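You operate a simulated robot arm through the tools that you are given. There is no shell and no other tool.

Carry out the task below with a simulated robot arm. There is one attempt and no reset: what you move stays moved.

JOB
Fetch the small hazel carton and set it on top of the banded stack of trays on the hatch counter. Then open the bench cupboard door, take the label roll on the hatch counter and put it away in the top shelf of the bench cupboard, then shut the door. Then lift the meter lid open. Keep to this order.

Only the result counts: the job must be done as asked and must still hold three seconds after the hand-in. Knocking over, shifting, dropping, spilling or breaking anything else fails it. A push-on lid holds only when it is set on centred and level and pressed home; a screw cap is set on level and turned clockwise until tight.

ROBOT AND FRAMES
A 7-joint arm with a two-finger parallel gripper on a trunk, on a base that drives. Base frame: it is fixed to the floor where the robot stands at the start and does not move with it; the origin is under the middle of the robot, x ahead of it, y to its left, z up. Units: m, rad, N and s.
Its first joint turns from -2.897 to 2.897 rad. Places, roughly: banded stack of trays [3, 4.75, 1]; bench cupboard door [-1.4, -0.4, 0.4]; label roll [3.25, 5, 1]; meter lid [-3.5, 0.1, 1]; small hazel carton [2.5, 2.25, 1]; top shelf of the bench cupboard [-1.5, -0.6, 0.4]. Payload 3.43 kg.
The TCP is the grasp point between the finger pads, 0.03 m short of the fingertips. In the tool frame z runs along the fingers and y along their closing line. The gripper opens to 0.094 m. The fingers are 0.028 m wide and 0.01 m thick; the gripper's body (0.05 by 0.096 m) begins 0.055 m behind the TCP.
Orientation is told as [roll, pitch, yaw] about the base's x, y, z axes, in that order, counted from this pose: with the fingers straight down and closing along the base's y, the tool's x points along the base's -x, its y along +y and its z along -z.

CONTROLS
- The arm moves only by the tool send_rows. Its argument "motion" is a list of rows, each a list of 7 numbers: the shift along the tool's x, y, z in m, then the turn, a rotation vector about the tool's x, y, z in rad, then the opening, from 0 (shut) to 1 (fully open). In form: [[x, y, z, wx, wy, wz, fingers], ...]. A call has 1 to 20 rows; each row shifts and turns the commanded pose from where the row before left it, along the tool's axes as they then stand. Each row takes 0.2 s and may step no farther than 0.05 m and 0.15 rad from the row before; otherwise, or with a gripper value out of range, the whole call is refused. A pose out of reach is approached as far as the arm can. The call stops where the force on the tool passes 40 N (or 10 N more than at its start, if that is more) or the arm is blocked; 0.2 s more then pass. Each finger travels about 0.045 m/s and halts on what it meets, pressing with about 28 N; the grip force reading is that of the motor and also rises with nothing between the fingers. The clock runs only during rows and for 0.2 s after the last one: add rows that do not move to give the fingers time. The reply holds the time, the measured pose of the TCP, the force on the tool along the base axes, the opening and the grip force, in the units named above and with some noise, with the torque about the TCP (base axes, N m) and any sound that the robot's microphone picked up.
- Cameras (640 x 400 px; columns grow to the right, rows downward): "scene" is now at [0.5084, 0.1287, 1.1786]; the picture's right is [-0.72, -0.69, 0.00], its down [-0.19, 0.20, -0.96] and it looks along [0.67, -0.69, -0.28] (base axes); focal length 214 px, centre (320, 200). "wrist" rides on the gripper at [0.076, 0.014, -0.103] in the tool frame; the picture's right is [-0.18, 0.98, 0.00], its down [-0.75, -0.14, -0.64] and it looks along [-0.63, -0.12, 0.77] (tool axes); focal length 243 px, centre (320, 200). There is no depth. A picture from a camera that has moved, and an enlarged one, comes with that camera's place and axes in the base frame and with its lens.
- capture(camera): a new picture of that camera. The clock stands still meanwhile.
- raise_lower(by): slides the trunk up (or, below 0, down) by that many m; the arm and the scene camera ride with it, the base frame stays. It gives what a move gives, with no picture.
- drive_base(legs): drives the robot by 1 to 6 legs, each [ahead, left, turn to the left] in m, m and rad, along the robot's own axes; the way and the turn of a leg run together, so that a leg with both is an arc; at most 1.5 m and 3.142 rad a leg. The arm and the cameras ride along, it lands a little off, and it stops where it bumps. It gives what a move gives.
- head_to(pan, tilt): turns the head with the scene camera to pan (to the left, within 1.798 rad either way) and tilt (down, from -0.506 to 1.204), counted from straight ahead of the robot. It gives what a move gives.
- inspect(camera, box): a new picture of the part [left, top, right, bottom] of that camera's present view, enlarged. The clock stands still meanwhile.
- sign_off(): hands the job in; it is judged then, once.

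Places have to be worked out from the pictures, the camera data and where the tool is seen. Open the gripper and draw the arm clear of the work before you hand the job in, unless the task says otherwise.

The tools are called by a JSON object that holds its "name" and its "arguments". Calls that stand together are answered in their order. send_rows: Moves the arm, as the interface text tells. Its arguments: {"type":"object","properties":{"motion":{"type":"array"}},"required":["motion"]} The other tools are called the same way: raise_lower (by) slides the trunk up or down; drive_base (legs) drives the base; head_to (pan, tilt) turns the head that bears the scene camera; capture (camera) takes a picture; inspect (camera, box) takes an enlarged picture of a part of a camera's view; sign_off () hands the job in.

At the start:

```text
clock: 0.0
tool_pos: [0.6536, 0.0468, 1.1793]
ee_rot: [0.0, 0.0, 0.0]
ft_force: [0.9, 0.4, -0.2]
torque: [-0.02, 0.01, -0.02]
opening: 0.0939
finger_force: 0.0
trunk travel left (down, up): [-0.205, 0.405]
robot x, y, heading: [0.0001, 0.0033, 0.002]
head pan, tilt: [-0.803, 0.283]
```

scene: 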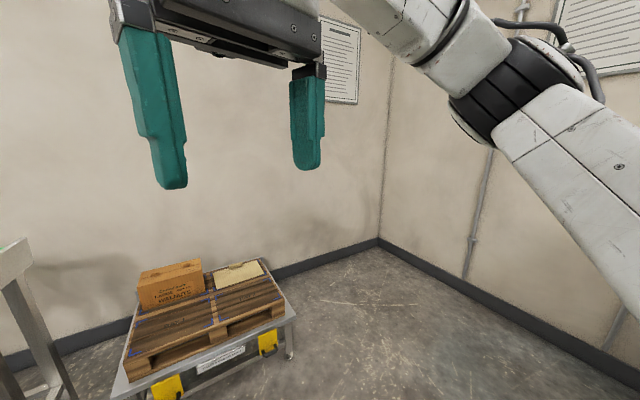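
wrist: 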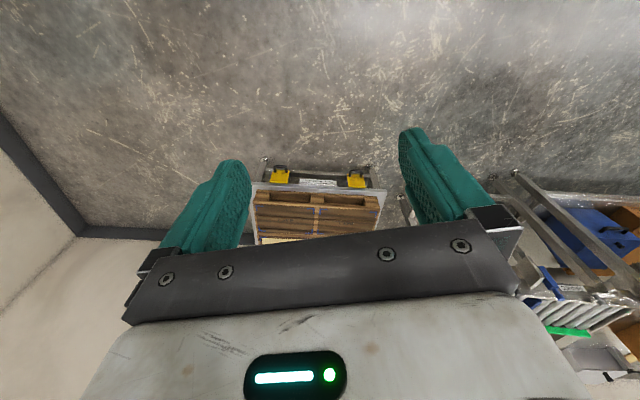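

I'll look around first with the head, starting straight ahead-left to see the places named.

{"name": "head_to", "arguments": {"pan": 0.7, "tilt": 0.2}}

```text
clock: 1.6
tool_pos: [0.6529, 0.0465, 1.1789]
ee_rot: [0.0, 0.001, -0.001]
ft_force: [0.0, -0.3, 0.7]
torque: [-0.01, 0.03, 0.03]
opening: 0.094
finger_force: 0.0
trunk travel left (down, up): [-0.205, 0.405]
robot x, y, heading: [0.0006, -0.0006, -0.001]
head pan, tilt: [0.7, 0.201]
```

Now a picture of that direction.

{"name": "capture", "arguments": {"camera": "scene"}}

```text
taken
camera scene: at [0.5149, 0.256, 1.1862], right [0.64, -0.77, 0.0], down [-0.15, -0.13, -0.98], along [0.75, 0.63, -0.2], focal length 214 px, centre (320, 200)
```

scene: 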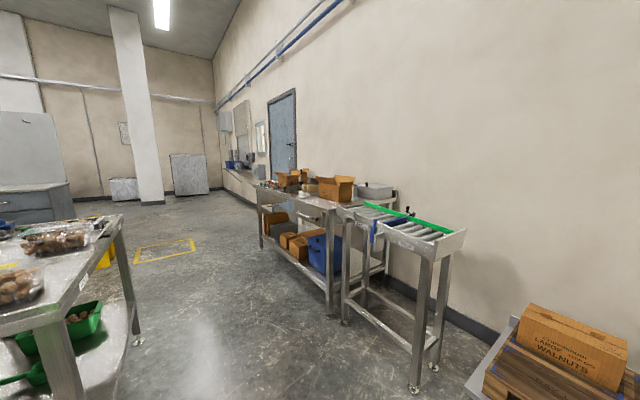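

The packing bench is right of centre and the hatch counter farther along the wall. I enlarge both.

{"name": "inspect", "arguments": {"camera": "scene", "box": [240, 150, 420, 262]}}

{"name": "inspect", "arguments": {"camera": "scene", "box": [200, 100, 300, 200]}}

{"name": "inspect", "arguments": {"camera": "scene", "box": [0, 80, 240, 400]}}

```text
3.56 times, centred on (330, 206) of scene
camera zoom: at [0.5149, 0.256, 1.1862], right [0.64, -0.77, 0.0], down [-0.15, -0.13, -0.98], along [0.75, 0.63, -0.2], focal length 763 px, centre (284, 179)
```

zoom: 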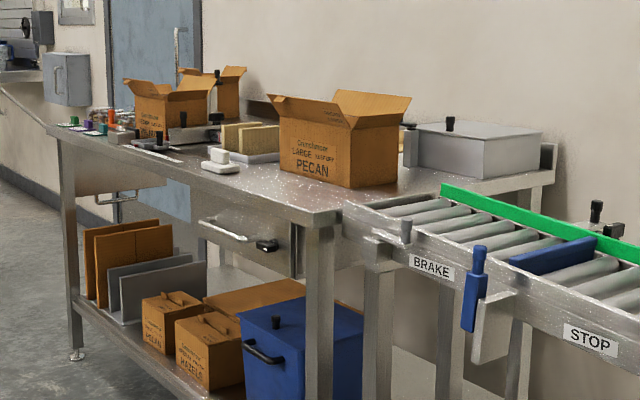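

```text
4.00 times, centred on (250, 150) of scene
camera zoom: at [0.5149, 0.256, 1.1862], right [0.64, -0.77, 0.0], down [-0.15, -0.13, -0.98], along [0.75, 0.63, -0.2], focal length 858 px, centre (600, 400)
```

zoom: 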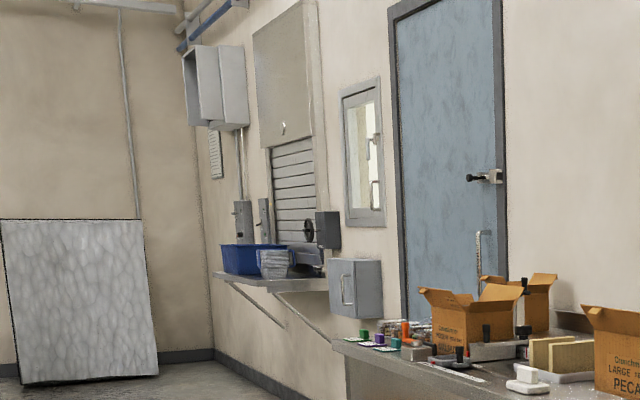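

```text
1.25 times, centred on (120, 240) of scene
camera zoom: at [0.5149, 0.256, 1.1862], right [0.64, -0.77, 0.0], down [-0.15, -0.13, -0.98], along [0.75, 0.63, -0.2], focal length 268 px, centre (570, 150)
```

zoom: 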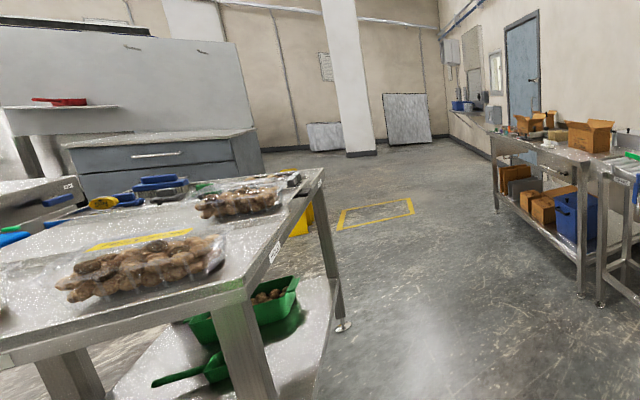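

I continue surveying: left and right extremes of the head.

{"name": "head_to", "arguments": {"pan": 1.75, "tilt": 0.35}}

{"name": "capture", "arguments": {"camera": "scene"}}

{"name": "head_to", "arguments": {"pan": -1.75, "tilt": 0.35}}

{"name": "capture", "arguments": {"camera": "scene"}}

```text
clock: 2.9
tool_pos: [0.6544, 0.0463, 1.1803]
ee_rot: [0.0, 0.0, 0.0]
ft_force: [0.3, -1.0, 0.3]
torque: [-0.02, -0.01, 0.04]
opening: 0.094
finger_force: 0.1
trunk travel left (down, up): [-0.205, 0.405]
robot x, y, heading: [0.0025, -0.0002, 0.007]
head pan, tilt: [1.751, 0.351]
```

```text
taken
camera scene: at [0.427, 0.2876, 1.1723], right [0.98, 0.18, 0.0], down [0.06, -0.34, -0.94], along [-0.17, 0.92, -0.34], focal length 214 px, centre (320, 200)
```

scene: 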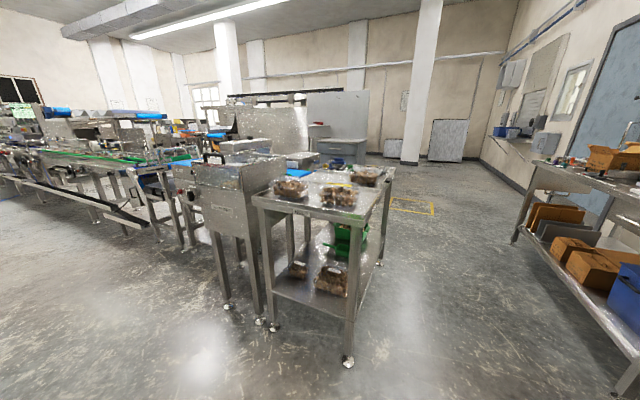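

```text
clock: 5.8
tool_pos: [0.6536, 0.0459, 1.1806]
ee_rot: [-0.001, -0.001, 0.0]
ft_force: [-0.6, 0.1, 0.5]
torque: [0.02, 0.02, 0.01]
opening: 0.0942
finger_force: 0.0
trunk travel left (down, up): [-0.205, 0.405]
robot x, y, heading: [0.0016, -0.0001, 0.005]
head pan, tilt: [-1.751, 0.351]
```

```text
taken
camera scene: at [0.427, 0.1044, 1.1722], right [-0.98, 0.18, 0.0], down [0.06, 0.34, -0.94], along [-0.17, -0.92, -0.34], focal length 214 px, centre (320, 200)
```

scene: 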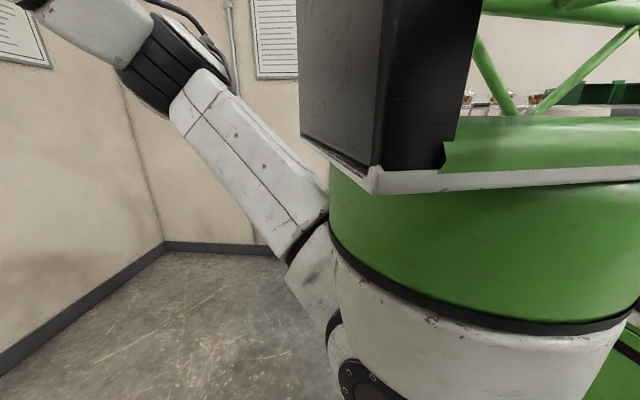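

The room is rotated about 14° relative to my frame. I look down to see the robot's own footprint and the floor near it.

{"name": "head_to", "arguments": {"pan": -1.79, "tilt": 0.95}}

{"name": "capture", "arguments": {"camera": "scene"}}

{"name": "head_to", "arguments": {"pan": 1.79, "tilt": 0.95}}

{"name": "capture", "arguments": {"camera": "scene"}}

{"name": "head_to", "arguments": {"pan": 0.0, "tilt": 0.7}}

{"name": "capture", "arguments": {"camera": "scene"}}

```text
clock: 6.8
tool_pos: [0.6528, 0.0477, 1.1801]
ee_rot: [0.001, 0.0, 0.001]
ft_force: [-0.1, -0.1, 0.0]
torque: [0.01, 0.03, 0.02]
opening: 0.094
finger_force: 0.1
trunk travel left (down, up): [-0.205, 0.405]
robot x, y, heading: [0.0029, -0.0019, -0.0]
head pan, tilt: [-1.791, 0.949]
```

```text
taken
camera scene: at [0.4277, 0.125, 1.1211], right [-0.98, 0.22, 0.0], down [0.18, 0.79, -0.58], along [-0.13, -0.57, -0.81], focal length 214 px, centre (320, 200)
```

scene: 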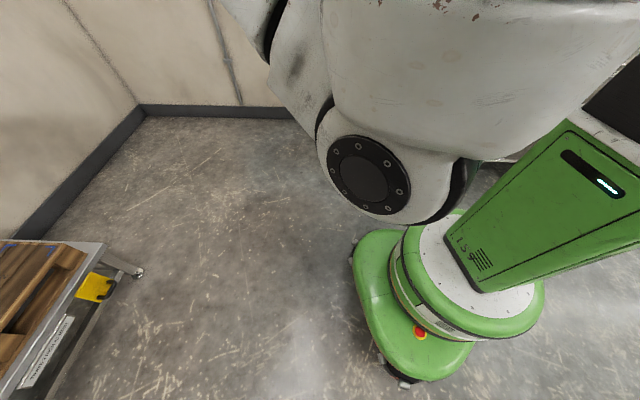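

```text
clock: 9.8
tool_pos: [0.6545, 0.046, 1.1801]
ee_rot: [-0.001, -0.001, 0.001]
ft_force: [0.2, -0.6, 0.4]
torque: [0.01, 0.02, -0.01]
opening: 0.0939
finger_force: 0.1
trunk travel left (down, up): [-0.205, 0.405]
robot x, y, heading: [-0.0013, -0.0001, -0.0]
head pan, tilt: [1.791, 0.949]
```

```text
taken
camera scene: at [0.4278, 0.267, 1.1211], right [0.98, 0.22, 0.0], down [0.18, -0.79, -0.58], along [-0.13, 0.57, -0.81], focal length 214 px, centre (320, 200)
```

scene: 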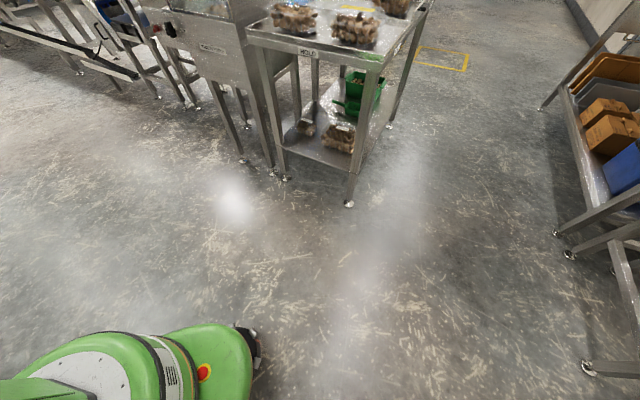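

```text
clock: 11.6
tool_pos: [0.6523, 0.0465, 1.1804]
ee_rot: [0.002, -0.001, 0.001]
ft_force: [-0.6, 0.6, -0.8]
torque: [0.01, 0.0, -0.01]
opening: 0.094
finger_force: 0.0
trunk travel left (down, up): [-0.205, 0.405]
robot x, y, heading: [0.0021, -0.0007, -0.005]
head pan, tilt: [0.0, 0.7]
```

```text
taken
camera scene: at [0.5285, 0.196, 1.1408], right [0.0, -1.0, 0.0], down [-0.64, 0.0, -0.76], along [0.76, 0.0, -0.64], focal length 214 px, centre (320, 200)
```

scene: 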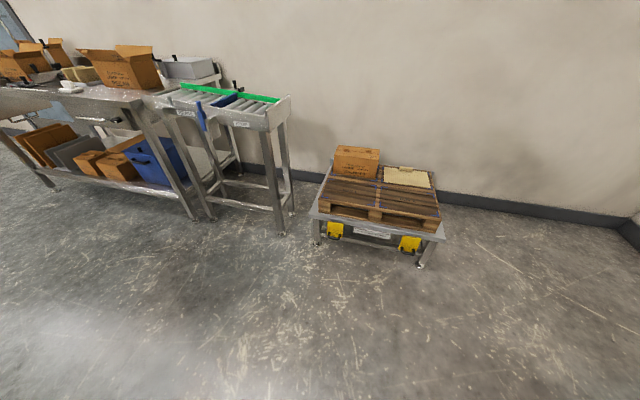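

Base footprint is about 0.3 m around the axis; the aisle between the steel table and the packing bench is about 1.15 m wide. I raise the trunk to clear the bench items and drive to stand in front of the bench's far end.

{"name": "raise_lower", "arguments": {"by": 0.25}}

{"name": "drive_base", "arguments": {"legs": [[0, 0, -0.265], [0.62, 0, 0], [0, 1.4, 0]]}}

{"name": "head_to", "arguments": {"pan": 0.3, "tilt": 0.45}}

{"name": "capture", "arguments": {"camera": "scene"}}

```text
clock: 14.2
tool_pos: [0.6541, 0.0458, 1.43]
ee_rot: [-0.002, 0.001, 0.0]
ft_force: [0.1, 0.8, -0.6]
torque: [0.05, -0.01, 0.0]
opening: 0.0941
finger_force: 0.0
trunk travel left (down, up): [-0.455, 0.155]
robot x, y, heading: [-0.0022, -0.0031, 0.001]
head pan, tilt: [0.0, 0.7]
```

```text
clock: 25.1
tool_pos: [1.615, 1.0375, 1.4297]
ee_rot: [0.001, -0.002, -0.274]
ft_force: [0.0, 0.2, 0.1]
torque: [0.0, 0.02, 0.02]
opening: 0.0941
finger_force: 0.0
trunk travel left (down, up): [-0.455, 0.155]
robot x, y, heading: [0.9769, 1.1687, -0.272]
head pan, tilt: [0.0, 0.7]
```

```text
clock: 25.9
tool_pos: [1.6147, 1.036, 1.4303]
ee_rot: [0.0, 0.0, -0.274]
ft_force: [-0.2, 0.6, -0.1]
torque: [-0.03, 0.02, 0.02]
opening: 0.0941
finger_force: 0.0
trunk travel left (down, up): [-0.455, 0.155]
robot x, y, heading: [0.9715, 1.1685, -0.269]
head pan, tilt: [0.3, 0.45]
```

```text
taken
camera scene: at [1.5452, 1.2407, 1.413], right [0.03, -1.0, 0.0], down [-0.44, -0.01, -0.9], along [0.9, 0.02, -0.44], focal length 214 px, centre (320, 200)
```

scene: 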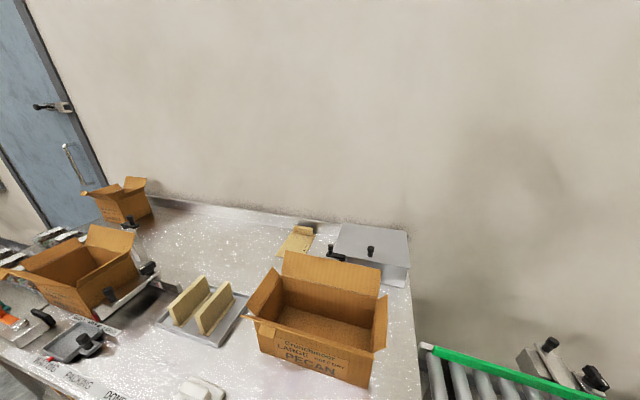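

I see the bench: a large pecan carton, another open carton in a tray, and a small open carton at the back left. I drive farther left to face it.

{"name": "drive_base", "arguments": {"legs": [[0, 1.2, 0]]}}

{"name": "head_to", "arguments": {"pan": 0.0, "tilt": 0.5}}

{"name": "capture", "arguments": {"camera": "scene"}}

{"name": "capture", "arguments": {"camera": "wrist"}}

```text
clock: 32.0
tool_pos: [1.9391, 2.1986, 1.4296]
ee_rot: [-0.001, 0.0, -0.27]
ft_force: [0.6, -0.2, -0.1]
torque: [-0.01, -0.03, 0.01]
opening: 0.0939
finger_force: 0.0
trunk travel left (down, up): [-0.455, 0.155]
robot x, y, heading: [1.2971, 2.3291, -0.269]
head pan, tilt: [0.3, 0.45]
```

```text
clock: 32.8
tool_pos: [1.9397, 2.1984, 1.4285]
ee_rot: [0.001, 0.0, -0.27]
ft_force: [0.0, 0.3, 0.4]
torque: [-0.02, 0.01, 0.01]
opening: 0.0939
finger_force: 0.1
trunk travel left (down, up): [-0.455, 0.155]
robot x, y, heading: [1.2959, 2.3251, -0.272]
head pan, tilt: [0.0, 0.499]
```

```text
taken
camera scene: at [1.8643, 2.3748, 1.4086], right [-0.27, -0.96, 0.0], down [-0.46, 0.13, -0.88], along [0.85, -0.23, -0.48], focal length 214 px, centre (320, 200)
```

scene: 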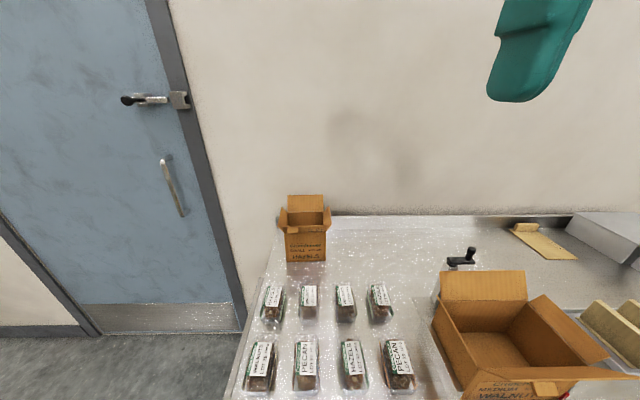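

```text
taken
camera wrist: at [1.87, 2.2315, 1.5323], right [0.44, 0.9, 0.0], down [0.69, -0.34, 0.64], along [0.58, -0.28, -0.77], focal length 243 px, centre (320, 200)
```

wrist: 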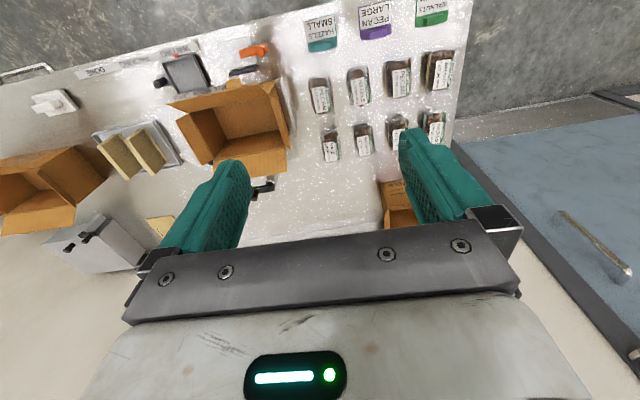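

The small carton at the back left reads "SMALL … HAZELS". I enlarge it.

{"name": "inspect", "arguments": {"camera": "scene", "box": [240, 170, 400, 270]}}

{"name": "inspect", "arguments": {"camera": "scene", "box": [220, 260, 640, 400]}}

```text
4.00 times, centred on (320, 220) of scene
camera zoom: at [1.8643, 2.3748, 1.4086], right [-0.27, -0.96, 0.0], down [-0.46, 0.13, -0.88], along [0.85, -0.23, -0.48], focal length 858 px, centre (320, 120)
```

zoom: 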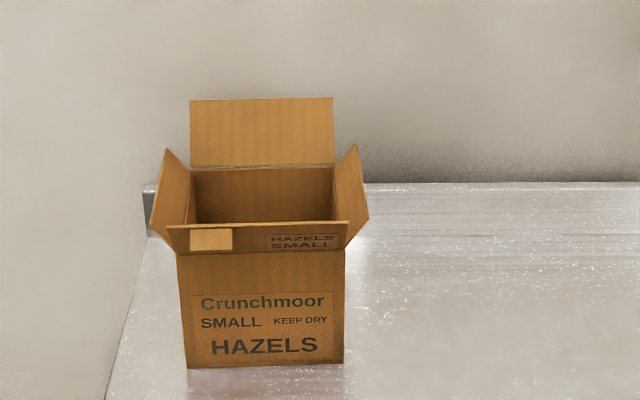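

```text
1.52 times, centred on (430, 330) of scene
camera zoom: at [1.8643, 2.3748, 1.4086], right [-0.27, -0.96, 0.0], down [-0.46, 0.13, -0.88], along [0.85, -0.23, -0.48], focal length 327 px, centre (152, 2)
```

zoom: 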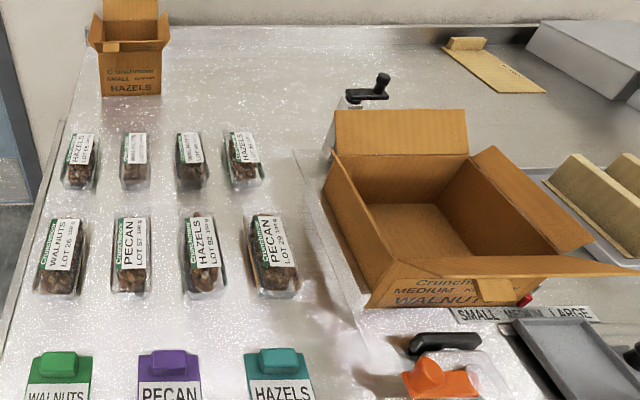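

The hazels carton is about 0.14 m wide, open with all four flaps flared roughly 35° outward, so it must be pinched by a flap along its plane. I move closer: 0.28 ahead and 0.2 left.

{"name": "drive_base", "arguments": {"legs": [[0.28, 0.2, 0]]}}

{"name": "head_to", "arguments": {"pan": -0.2, "tilt": 0.8}}

{"name": "capture", "arguments": {"camera": "scene"}}

{"name": "capture", "arguments": {"camera": "wrist"}}

```text
clock: 35.0
tool_pos: [2.263, 2.3167, 1.4296]
ee_rot: [0.002, 0.0, -0.265]
ft_force: [0.0, -0.1, 0.2]
torque: [-0.04, 0.02, 0.0]
opening: 0.094
finger_force: 0.0
trunk travel left (down, up): [-0.455, 0.155]
robot x, y, heading: [1.6196, 2.4459, -0.264]
head pan, tilt: [0.0, 0.499]
```

```text
clock: 35.8
tool_pos: [2.2632, 2.3169, 1.4292]
ee_rot: [0.001, 0.0, -0.268]
ft_force: [0.1, 0.0, 0.7]
torque: [-0.02, 0.0, 0.03]
opening: 0.0943
finger_force: 0.0
trunk travel left (down, up): [-0.455, 0.155]
robot x, y, heading: [1.6211, 2.4499, -0.262]
head pan, tilt: [-0.201, 0.799]
```

```text
taken
camera scene: at [2.1722, 2.4813, 1.3826], right [-0.45, -0.89, 0.0], down [-0.64, 0.32, -0.7], along [0.62, -0.31, -0.72], focal length 214 px, centre (320, 200)
```

scene: 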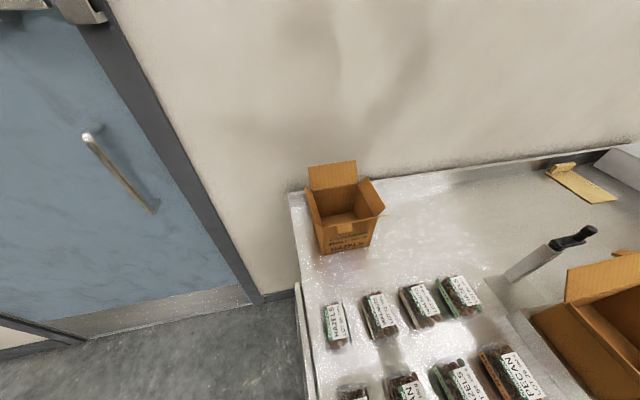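

```text
taken
camera wrist: at [2.1941, 2.3504, 1.5323], right [0.44, 0.9, 0.0], down [0.69, -0.34, 0.64], along [0.58, -0.28, -0.77], focal length 243 px, centre (320, 200)
```

wrist: 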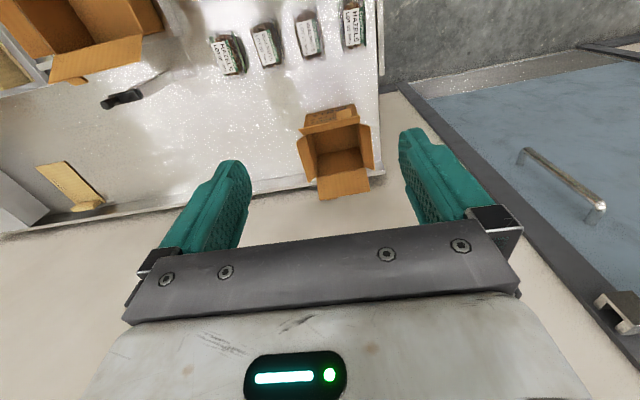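

The carton is empty and clearly visible from both cameras. I enlarge both views for measuring its corners.

{"name": "inspect", "arguments": {"camera": "scene", "box": [280, 150, 408, 262]}}

{"name": "inspect", "arguments": {"camera": "wrist", "box": [280, 90, 408, 210]}}

```text
3.57 times, centred on (344, 206) of scene
camera zoom: at [2.1722, 2.4813, 1.3826], right [-0.45, -0.89, 0.0], down [-0.64, 0.32, -0.7], along [0.62, -0.31, -0.72], focal length 766 px, centre (234, 179)
```

zoom: 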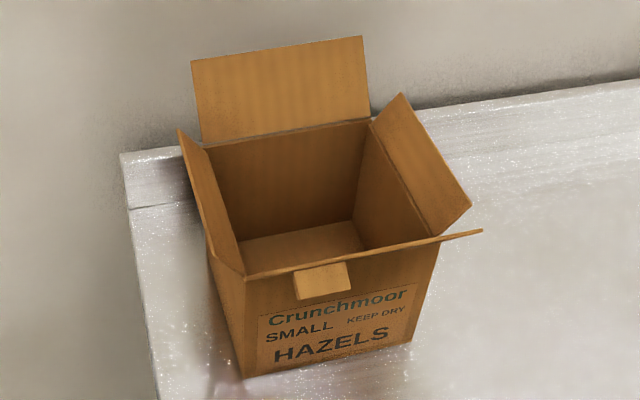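

```text
3.33 times, centred on (344, 150) of wrist
camera zoom: at [2.1941, 2.3504, 1.5323], right [0.44, 0.9, 0.0], down [0.69, -0.34, 0.64], along [0.58, -0.28, -0.77], focal length 809 px, centre (240, 367)
```

zoom: 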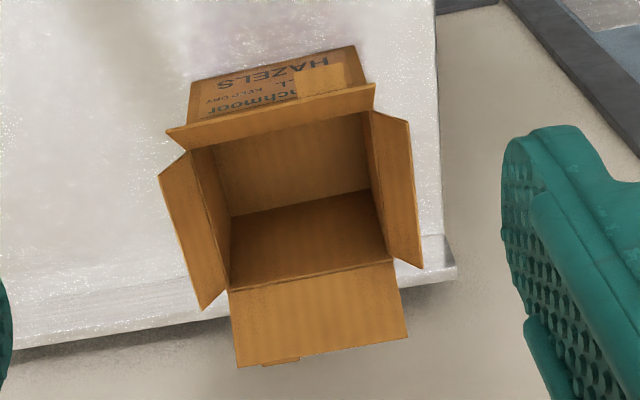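

From both views the carton measures about 0.138 × 0.127 × 0.128 m, yaw ≈ −0.225, front rim centre near (2.425, 2.268, 0.973), flaps 0.066 long at ≈35°. I move above it and turn the hand so the fingers close across the front flap with the fingers along its plane.

{"name": "send_rows", "arguments": {"motion": [[-0.0305, -0.0027, 0.043, 0, 0, 0, 1], [-0.0305, -0.0027, 0.043, 0, 0, 0, 1], [-0.0305, -0.0027, 0.043, 0, 0, 0, 1], [0, 0, 0, 0, 0, 0.139, 1], [0, 0, 0, 0, 0, 0.139, 1], [0, 0, 0, 0, 0, 0.139, 1], [0, 0, 0, 0, 0, 0.139, 1], [0, 0, 0, 0, 0, 0.139, 1], [0, 0, 0, 0, 0, 0.139, 1], [0, 0, 0, 0, 0, 0.139, 1], [0, 0, 0, 0, 0, 0.139, 1], [0, 0, 0, 0, 0, 0.139, 1], [0, 0, 0, 0, 0, 0.139, 1], [0, 0, 0, 0, 0, 0.139, 1], [0, 0, 0, -0.1222, 0, 0, 1], [0, 0, 0, -0.1222, 0, 0, 1], [0, 0, 0, -0.1222, 0, 0, 1], [0, 0, 0, -0.1222, 0, 0, 1], [0, 0, 0, -0.1222, 0, 0, 1]]}}

{"name": "capture", "arguments": {"camera": "scene"}}

{"name": "capture", "arguments": {"camera": "wrist"}}

```text
refused: row 1 steps farther than a row can; nothing moved
```

```text
taken
camera scene: at [2.1722, 2.4813, 1.3826], right [-0.45, -0.89, 0.0], down [-0.64, 0.32, -0.7], along [0.62, -0.31, -0.72], focal length 214 px, centre (320, 200)
```

scene: 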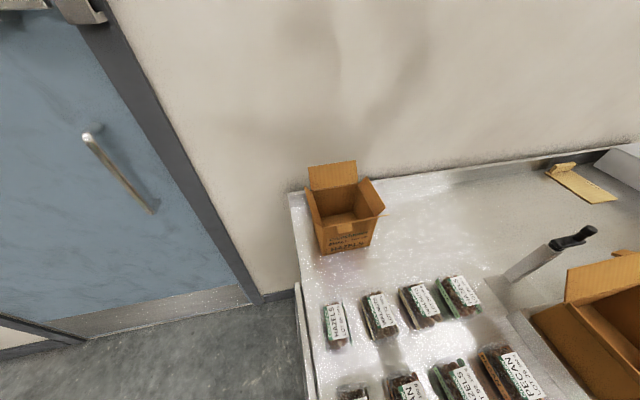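

```text
taken
camera wrist: at [2.1941, 2.3504, 1.5323], right [0.44, 0.9, 0.0], down [0.69, -0.34, 0.64], along [0.58, -0.28, -0.77], focal length 243 px, centre (320, 200)
```

wrist: 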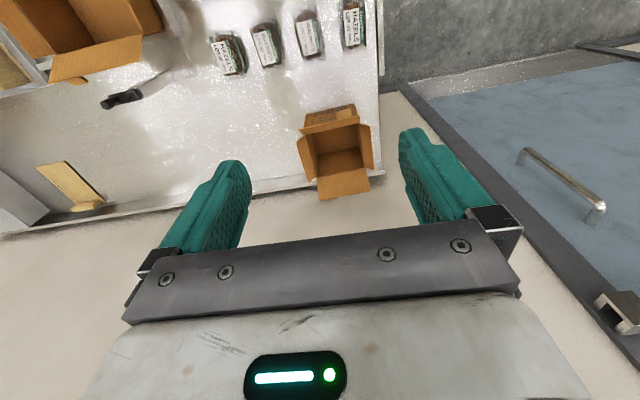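

The first row exceeded 0.05 m in total; I split the shift over four rows.

{"name": "send_rows", "arguments": {"motion": [[-0.023, -0.002, 0.032, 0, 0, 0, 1], [-0.023, -0.002, 0.032, 0, 0, 0, 1], [-0.023, -0.002, 0.032, 0, 0, 0, 1], [-0.023, -0.002, 0.034, 0, 0, 0, 1], [0, 0, 0, 0, 0, 0.139, 1], [0, 0, 0, 0, 0, 0.139, 1], [0, 0, 0, 0, 0, 0.139, 1], [0, 0, 0, 0, 0, 0.139, 1], [0, 0, 0, 0, 0, 0.139, 1], [0, 0, 0, 0, 0, 0.139, 1], [0, 0, 0, 0, 0, 0.139, 1], [0, 0, 0, 0, 0, 0.139, 1], [0, 0, 0, 0, 0, 0.139, 1], [0, 0, 0, 0, 0, 0.139, 1], [0, 0, 0, 0, 0, 0.139, 1], [0, 0, 0, -0.1222, 0, 0, 1], [0, 0, 0, -0.1222, 0, 0, 1], [0, 0, 0, -0.1222, 0, 0, 1], [0, 0, 0, -0.1222, 0, 0, 1], [0, 0, 0, -0.1222, 0, 0, 1]]}}

{"name": "capture", "arguments": {"camera": "scene"}}

{"name": "capture", "arguments": {"camera": "wrist"}}

```text
clock: 40.0
tool_pos: [2.3503, 2.2853, 1.3005]
ee_rot: [0.613, 0.003, -1.796]
ft_force: [0.2, -0.2, 0.3]
torque: [-0.02, -0.02, -0.01]
opening: 0.0942
finger_force: 0.0
trunk travel left (down, up): [-0.455, 0.155]
robot x, y, heading: [1.6191, 2.4449, -0.268]
head pan, tilt: [-0.201, 0.799]
```

```text
taken
camera scene: at [2.1722, 2.4813, 1.3826], right [-0.45, -0.89, 0.0], down [-0.64, 0.32, -0.7], along [0.62, -0.31, -0.72], focal length 214 px, centre (320, 200)
```

scene: 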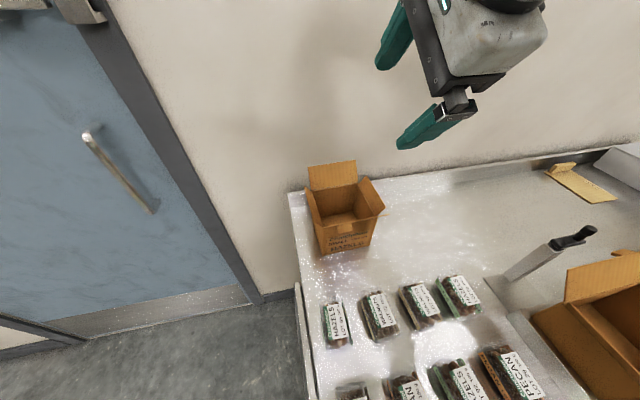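

```text
taken
camera wrist: at [2.3215, 2.3693, 1.3921], right [0.74, -0.36, 0.57], down [-0.64, -0.63, 0.44], along [0.19, -0.69, -0.7], focal length 243 px, centre (320, 200)
```

wrist: 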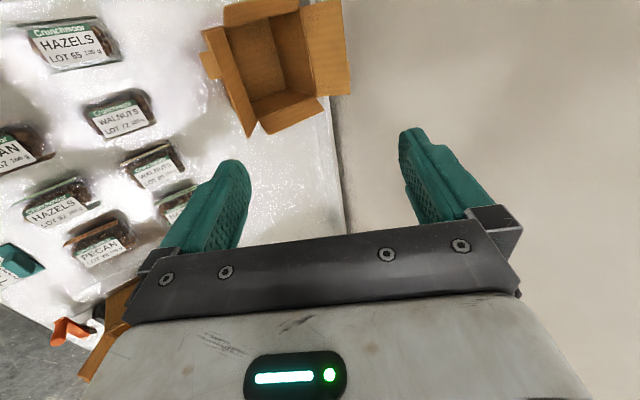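

The hand is in the planned attitude. I go straight down to the pre-grasp point, 0.1 m back along the flap's plane.

{"name": "send_rows", "arguments": {"motion": [[0, -0.0249, 0.0355, 0, 0, 0, 1], [0, -0.0249, 0.0355, 0, 0, 0, 1], [0, -0.0249, 0.0355, 0, 0, 0, 1], [0, -0.0249, 0.0355, 0, 0, 0, 1], [0, -0.0249, 0.0355, 0, 0, 0, 1]]}}

{"name": "capture", "arguments": {"camera": "scene"}}

{"name": "capture", "arguments": {"camera": "wrist"}}

```text
clock: 41.2
tool_pos: [2.3478, 2.2857, 1.0833]
ee_rot: [0.611, 0.001, -1.798]
ft_force: [-0.5, 0.3, 0.5]
torque: [0.0, -0.02, -0.02]
opening: 0.094
finger_force: 0.1
trunk travel left (down, up): [-0.455, 0.155]
robot x, y, heading: [1.6205, 2.4483, -0.267]
head pan, tilt: [-0.201, 0.799]
```

```text
taken
camera scene: at [2.1721, 2.4812, 1.3827], right [-0.45, -0.89, 0.0], down [-0.64, 0.32, -0.7], along [0.62, -0.31, -0.72], focal length 214 px, centre (320, 200)
```

scene: 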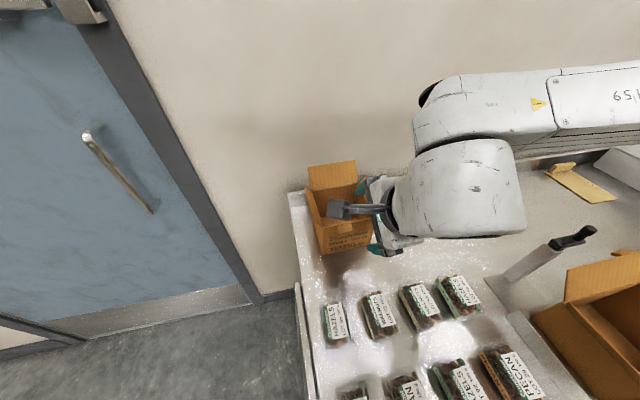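

```text
taken
camera wrist: at [2.3197, 2.3699, 1.1755], right [0.74, -0.36, 0.56], down [-0.64, -0.63, 0.44], along [0.19, -0.69, -0.7], focal length 243 px, centre (320, 200)
```

wrist: 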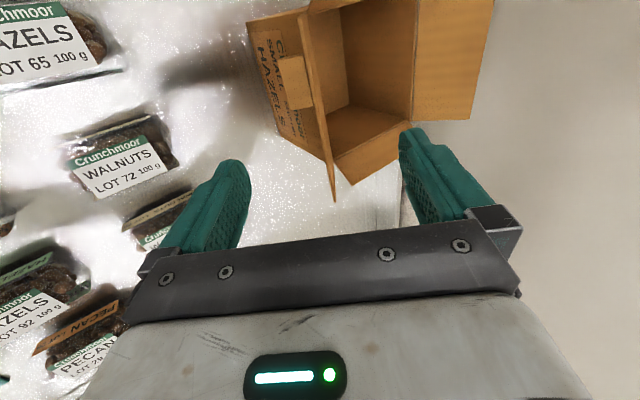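

The wrist view shows the flap edge centred between the fingers (offset ~3 mm) and the free edge about 0.069 m ahead. I advance 0.092 m along the fingers and close.

{"name": "send_rows", "arguments": {"motion": [[0, 0.001, 0.03, 0, 0, 0, 1], [0, 0.001, 0.03, 0, 0, 0, 1], [0, 0.001, 0.032, 0, 0, 0, 1]]}}

{"name": "capture", "arguments": {"camera": "wrist"}}

{"name": "capture", "arguments": {"camera": "scene"}}

```text
clock: 42.0
tool_pos: [2.404, 2.2743, 1.0086]
ee_rot: [0.61, 0.0, -1.796]
ft_force: [-0.2, 0.4, -0.9]
torque: [0.01, 0.0, 0.0]
opening: 0.094
finger_force: 0.1
trunk travel left (down, up): [-0.455, 0.155]
robot x, y, heading: [1.6201, 2.4454, -0.27]
head pan, tilt: [-0.201, 0.799]
```

```text
taken
camera wrist: at [2.3749, 2.3579, 1.1014], right [0.74, -0.36, 0.56], down [-0.64, -0.63, 0.44], along [0.19, -0.69, -0.7], focal length 243 px, centre (320, 200)
```

wrist: 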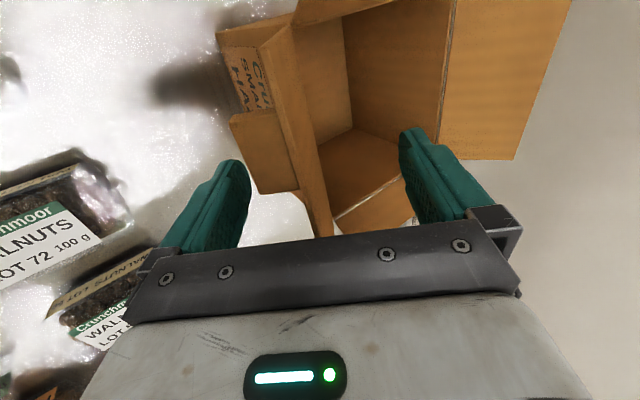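

```text
taken
camera scene: at [2.1721, 2.4813, 1.3827], right [-0.45, -0.89, 0.0], down [-0.64, 0.32, -0.7], along [0.62, -0.31, -0.72], focal length 214 px, centre (320, 200)
```

scene: 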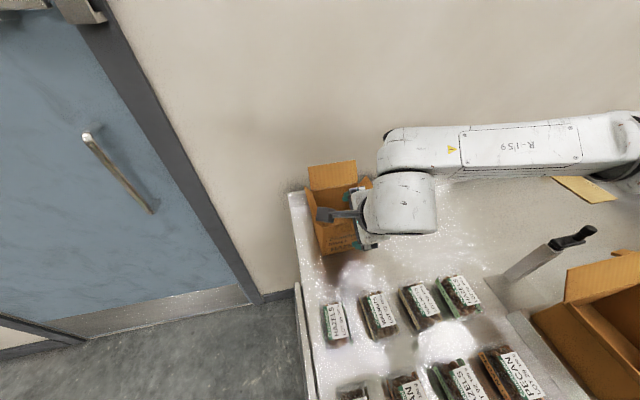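

The flap lies between the pads. I close the fingers without moving the arm.

{"name": "send_rows", "arguments": {"motion": [[0, 0, 0, 0, 0, 0, 0], [0, 0, 0, 0, 0, 0, 0], [0, 0, 0, 0, 0, 0, 0], [0, 0, 0, 0, 0, 0, 0], [0, 0, 0, 0, 0, 0, 0], [0, 0, 0, 0, 0, 0, 0], [0, 0, 0, 0, 0, 0, 0]]}}

{"name": "capture", "arguments": {"camera": "wrist"}}

```text
clock: 43.6
tool_pos: [2.403, 2.2743, 1.0085]
ee_rot: [0.61, 0.001, -1.795]
ft_force: [-0.9, -0.1, 0.3]
torque: [-0.01, 0.03, 0.05]
opening: 0.0069
finger_force: 28.1
trunk travel left (down, up): [-0.455, 0.155]
robot x, y, heading: [1.6227, 2.4468, -0.268]
head pan, tilt: [-0.201, 0.799]
```

```text
taken
camera wrist: at [2.3749, 2.3578, 1.1016], right [0.74, -0.36, 0.56], down [-0.64, -0.63, 0.44], along [0.19, -0.69, -0.7], focal length 243 px, centre (320, 200)
```

wrist: 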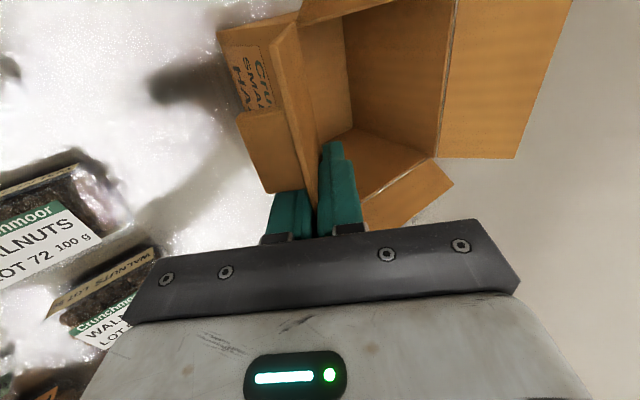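

The flap is pinched (opening 6.9 mm, 28 N). I lift straight up slowly 0.06 m and look.

{"name": "send_rows", "arguments": {"motion": [[0, 0.0057, -0.0082, 0, 0, 0, 0], [0, 0.0086, -0.0123, 0, 0, 0, 0], [0, 0.0086, -0.0123, 0, 0, 0, 0], [0, 0.0115, -0.0164, 0, 0, 0, 0]]}}

{"name": "capture", "arguments": {"camera": "wrist"}}

{"name": "capture", "arguments": {"camera": "scene"}}

```text
clock: 44.6
tool_pos: [2.4037, 2.2733, 1.0699]
ee_rot: [0.611, -0.001, -1.795]
ft_force: [0.5, 0.7, -1.4]
torque: [0.02, -0.01, 0.02]
opening: 0.0067
finger_force: 27.7
trunk travel left (down, up): [-0.455, 0.155]
robot x, y, heading: [1.6197, 2.4464, -0.267]
head pan, tilt: [-0.201, 0.799]
```

```text
taken
camera wrist: at [2.3752, 2.3576, 1.1614], right [0.74, -0.36, 0.56], down [-0.64, -0.63, 0.44], along [0.19, -0.69, -0.7], focal length 243 px, centre (320, 200)
```

wrist: 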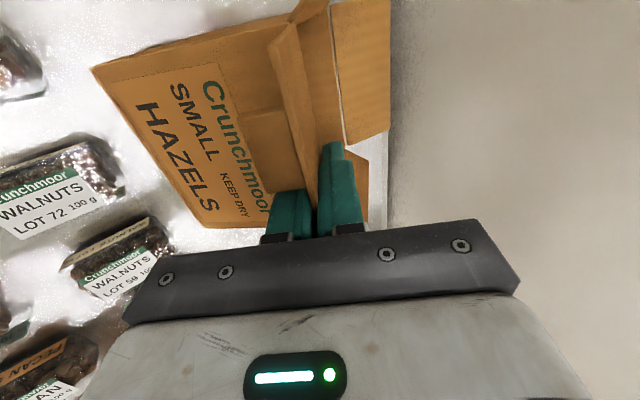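

```text
taken
camera scene: at [2.1723, 2.4812, 1.3825], right [-0.45, -0.89, 0.0], down [-0.64, 0.32, -0.7], along [0.62, -0.31, -0.72], focal length 214 px, centre (320, 200)
```

scene: 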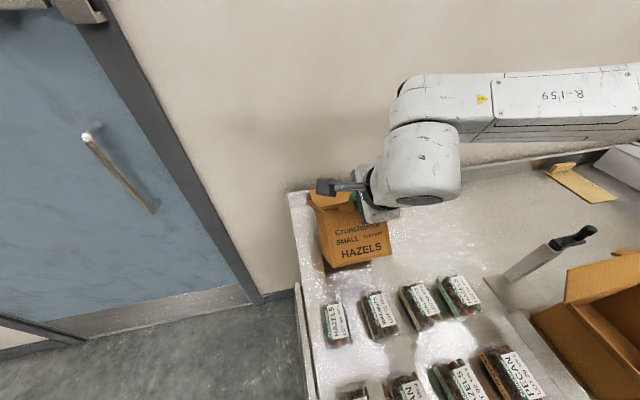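

The flap is hinged: the carton swings down about its fold and hangs tilted. I look closely at how it hangs before choosing a better hold.

{"name": "inspect", "arguments": {"camera": "scene", "box": [280, 150, 440, 290]}}

{"name": "inspect", "arguments": {"camera": "wrist", "box": [80, 0, 400, 250]}}

```text
2.86 times, centred on (360, 220) of scene
camera zoom: at [2.1723, 2.4812, 1.3825], right [-0.45, -0.89, 0.0], down [-0.64, 0.32, -0.7], along [0.62, -0.31, -0.72], focal length 613 px, centre (206, 143)
```

zoom: 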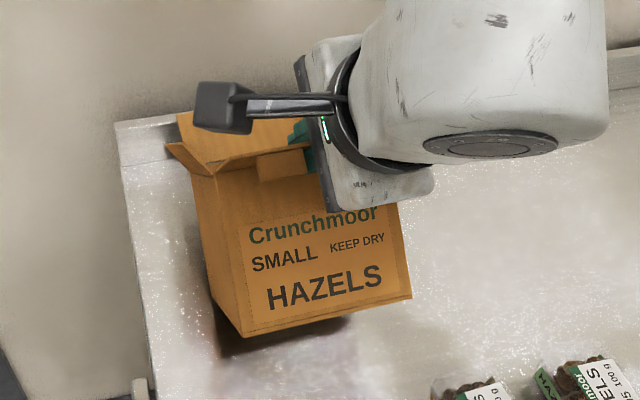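

```text
1.60 times, centred on (240, 125) of wrist
camera zoom: at [2.3752, 2.3576, 1.1614], right [0.74, -0.36, 0.56], down [-0.64, -0.63, 0.44], along [0.19, -0.69, -0.7], focal length 388 px, centre (448, 320)
```

zoom: 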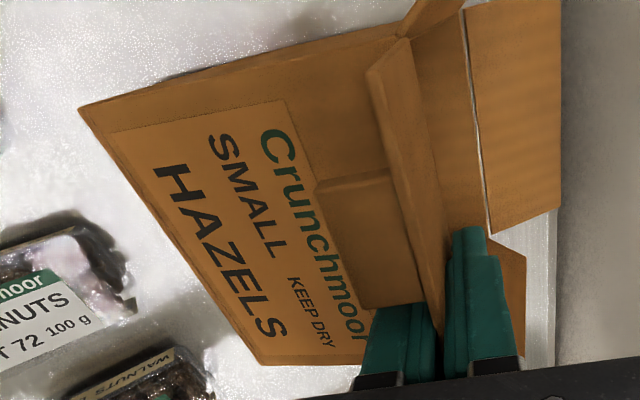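

It hangs with its rear bottom edge lowest. I'll set it back down with an arc (moving back while lowering so it pivots flat), then re-grip the front wall with the fold clamped straight. First: forward 0.04 m, lower, and start the arc.

{"name": "send_rows", "arguments": {"motion": [[0, 0.0164, 0.0115, 0, 0, 0, 0], [0, 0.0164, 0.0115, 0, 0, 0, 0], [0, -0.0046, 0.0066, 0, 0, 0, 0], [0, -0.0181, -0.009, 0, 0, 0, 0], [0, -0.0184, -0.0086, 0, 0, 0, 0], [0, -0.0197, -0.0067, 0, 0, 0, 0], [0, -0.0214, -0.0044, 0, 0, 0, 0]]}}

{"name": "capture", "arguments": {"camera": "scene"}}

{"name": "capture", "arguments": {"camera": "wrist"}}

```text
clock: 46.2
tool_pos: [2.3636, 2.2812, 1.0391]
ee_rot: [0.607, 0.002, -1.799]
ft_force: [-0.3, -0.6, -0.4]
torque: [0.03, 0.03, -0.03]
opening: 0.0066
finger_force: 27.8
trunk travel left (down, up): [-0.455, 0.155]
robot x, y, heading: [1.6218, 2.4436, -0.267]
head pan, tilt: [-0.201, 0.799]
```

```text
taken
camera scene: at [2.1722, 2.4813, 1.382], right [-0.45, -0.89, 0.0], down [-0.64, 0.32, -0.7], along [0.62, -0.31, -0.72], focal length 214 px, centre (320, 200)
```

scene: 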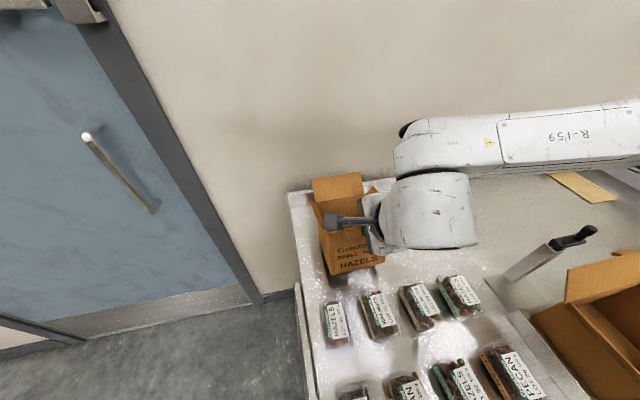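

```text
taken
camera wrist: at [2.3358, 2.3658, 1.1306], right [0.74, -0.36, 0.56], down [-0.64, -0.63, 0.45], along [0.19, -0.69, -0.7], focal length 243 px, centre (320, 200)
```

wrist: 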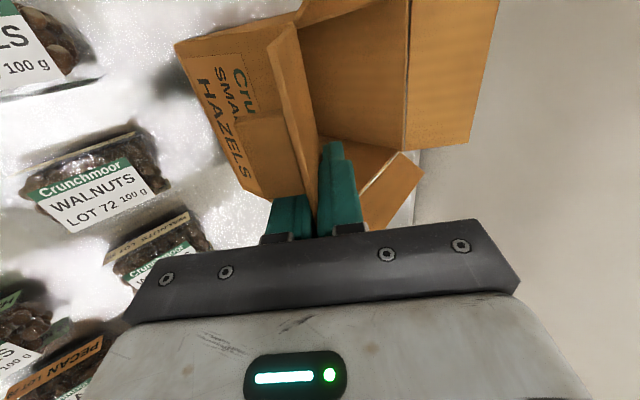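

The arc works: the box is pivoting back toward flat. I finish the arc down to the original flap height (TCP z ≈ 1.009).

{"name": "send_rows", "arguments": {"motion": [[0, -0.0229, -0.0022, 0, 0, 0, 0], [0, -0.0187, 0.0006, 0, 0, 0, 0], [0, -0.0125, 0.0004, 0, 0, 0, 0], [0, 0, 0, 0, 0, 0, 0]]}}

{"name": "capture", "arguments": {"camera": "scene"}}

{"name": "capture", "arguments": {"camera": "wrist"}}

```text
clock: 47.2
tool_pos: [2.3199, 2.2926, 1.0093]
ee_rot: [0.612, -0.001, -1.797]
ft_force: [0.1, -0.4, -0.8]
torque: [0.05, 0.0, -0.01]
opening: 0.0063
finger_force: 28.1
trunk travel left (down, up): [-0.455, 0.155]
robot x, y, heading: [1.6185, 2.443, -0.271]
head pan, tilt: [-0.201, 0.799]
```

```text
taken
camera scene: at [2.1722, 2.4813, 1.3826], right [-0.45, -0.89, 0.0], down [-0.64, 0.32, -0.7], along [0.62, -0.31, -0.72], focal length 214 px, centre (320, 200)
```

scene: 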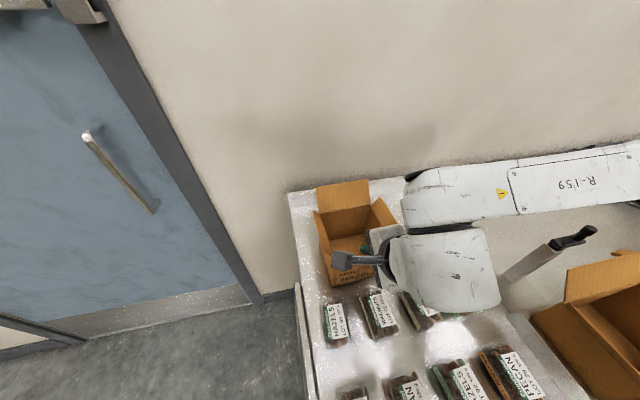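

```text
taken
camera wrist: at [2.2915, 2.3761, 1.1019], right [0.74, -0.36, 0.56], down [-0.64, -0.63, 0.44], along [0.19, -0.69, -0.7], focal length 243 px, centre (320, 200)
```

wrist: 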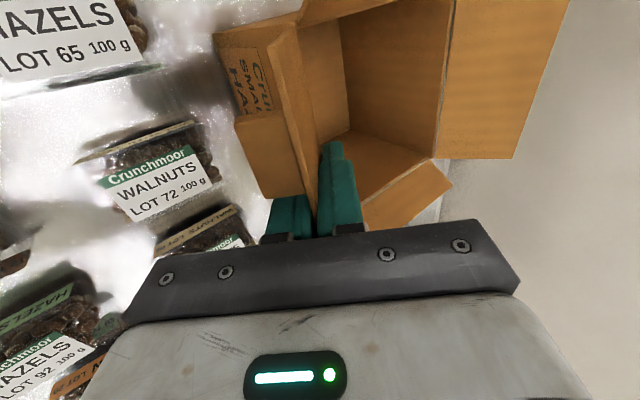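

The carton stands flat again. I open, retreat along the fingers, and turn the hand vertical.

{"name": "send_rows", "arguments": {"motion": [[0, 0, 0, 0, 0, 0, 1], [0, 0, 0, 0, 0, 0, 1], [0, 0, 0, 0, 0, 0, 1], [0, 0, 0, 0, 0, 0, 1], [0, 0, 0, 0, 0, 0, 1], [0, 0, 0, 0, 0, 0, 1], [0, 0, -0.035, 0, 0, 0, 1], [0, 0, -0.035, 0, 0, 0, 1], [0, 0, -0.035, 0, 0, 0, 1], [0, 0, 0, 0.1222, 0, 0, 1], [0, 0, 0, 0.1222, 0, 0, 1], [0, 0, 0, 0.1222, 0, 0, 1], [0, 0, 0, 0.1222, 0, 0, 1], [0, 0, 0, 0.1222, 0, 0, 1], [0, 0, -0.03, 0, 0, 0, 1]]}}

{"name": "capture", "arguments": {"camera": "scene"}}

{"name": "capture", "arguments": {"camera": "wrist"}}

```text
clock: 50.4
tool_pos: [2.2713, 2.3046, 1.1166]
ee_rot: [-0.004, 0.002, -1.796]
ft_force: [0.1, 0.2, 0.1]
torque: [0.0, 0.01, 0.01]
opening: 0.0938
finger_force: 0.1
out of reach, approached as far as the arm can: row 9
trunk travel left (down, up): [-0.455, 0.155]
robot x, y, heading: [1.6198, 2.4455, -0.263]
head pan, tilt: [-0.201, 0.799]
```

```text
taken
camera scene: at [2.1723, 2.4812, 1.3825], right [-0.45, -0.89, 0.0], down [-0.64, 0.32, -0.7], along [0.62, -0.31, -0.72], focal length 214 px, centre (320, 200)
```

scene: 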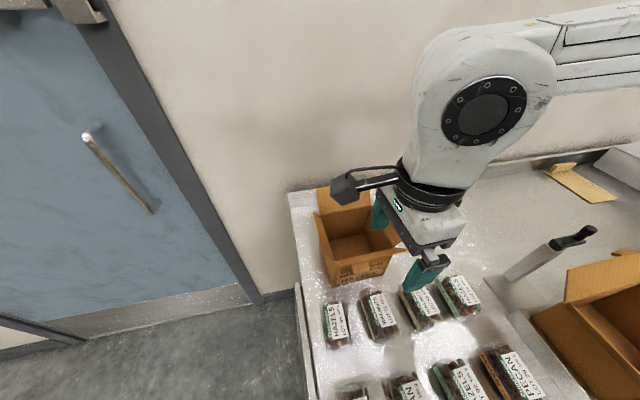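

```text
taken
camera wrist: at [2.3033, 2.3742, 1.2188], right [0.92, -0.4, 0.0], down [-0.3, -0.7, 0.64], along [-0.26, -0.59, -0.77], focal length 243 px, centre (320, 200)
```

wrist: 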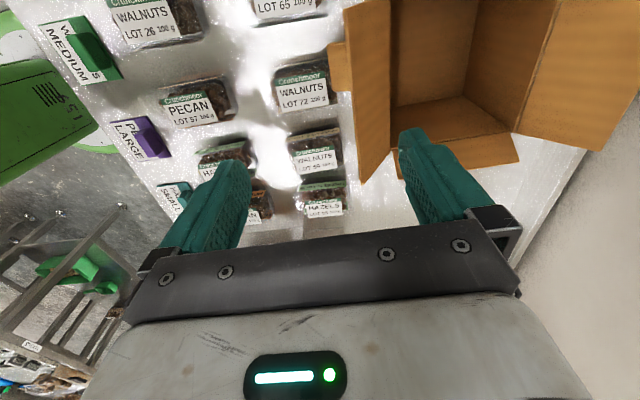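

I enlarge both views to re-measure the carton's front wall position.

{"name": "inspect", "arguments": {"camera": "scene", "box": [290, 170, 450, 290]}}

{"name": "inspect", "arguments": {"camera": "wrist", "box": [320, 0, 640, 200]}}

```text
3.33 times, centred on (370, 230) of scene
camera zoom: at [2.1723, 2.4812, 1.3825], right [-0.45, -0.89, 0.0], down [-0.64, 0.32, -0.7], along [0.62, -0.31, -0.72], focal length 715 px, centre (153, 100)
```

zoom: 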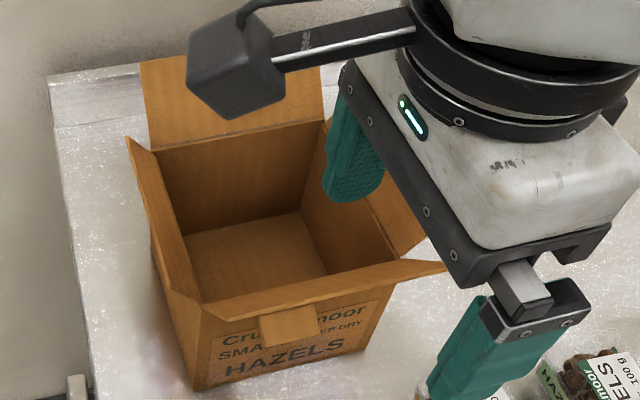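

```text
2.00 times, centred on (480, 100) of wrist
camera zoom: at [2.3033, 2.3742, 1.2188], right [0.92, -0.4, 0.0], down [-0.3, -0.7, 0.64], along [-0.26, -0.59, -0.77], focal length 485 px, centre (0, 400)
```

zoom: 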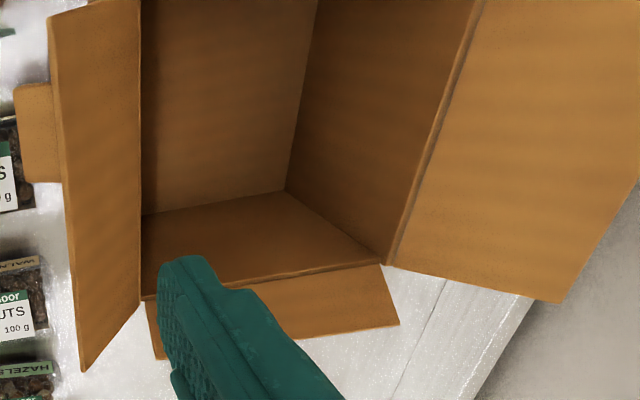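

Front wall is ≈0.068 m ahead of the TCP along the carton's normal; rim z ≈ 0.974. I move so the fingers straddle the wall with the outer finger clear of the flap, and descend to TCP z ≈ 0.99.

{"name": "send_rows", "arguments": {"motion": [[-0.003, 0.031, 0, 0, 0, 0, 1], [-0.003, 0.031, 0, 0, 0, 0, 1], [0, 0, 0.03, 0, 0, 0, 1], [0, 0, 0.03, 0, 0, 0, 1], [0, 0, 0.0, 0, 0, 0, 1]]}}

{"name": "inspect", "arguments": {"camera": "scene", "box": [290, 150, 450, 290]}}

{"name": "capture", "arguments": {"camera": "wrist"}}

```text
clock: 51.6
tool_pos: [2.3324, 2.2848, 1.0554]
ee_rot: [0.0, 0.0, -1.796]
ft_force: [-0.8, 0.2, -0.1]
torque: [0.0, 0.02, -0.05]
opening: 0.0939
finger_force: 0.1
trunk travel left (down, up): [-0.455, 0.155]
robot x, y, heading: [1.6202, 2.4462, -0.268]
head pan, tilt: [-0.201, 0.799]
```

```text
2.86 times, centred on (370, 220) of scene
camera zoom: at [2.1722, 2.4812, 1.3826], right [-0.45, -0.89, 0.0], down [-0.64, 0.32, -0.7], along [0.62, -0.31, -0.72], focal length 613 px, centre (177, 143)
```

zoom: 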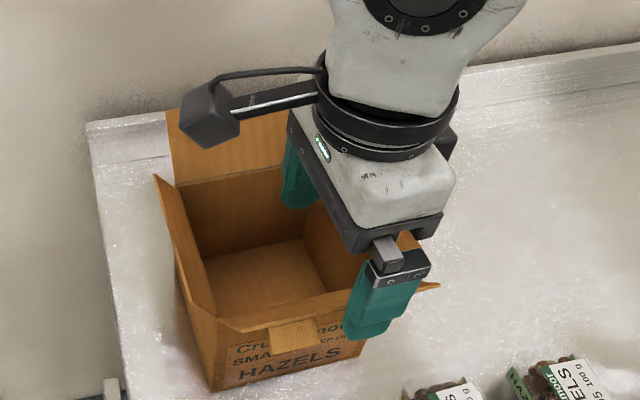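

```text
taken
camera wrist: at [2.3636, 2.3541, 1.1588], right [0.92, -0.4, 0.0], down [-0.31, -0.7, 0.64], along [-0.26, -0.59, -0.77], focal length 243 px, centre (320, 200)
```

wrist: 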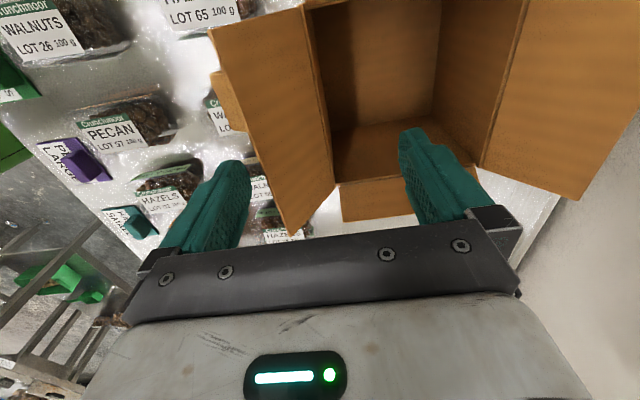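

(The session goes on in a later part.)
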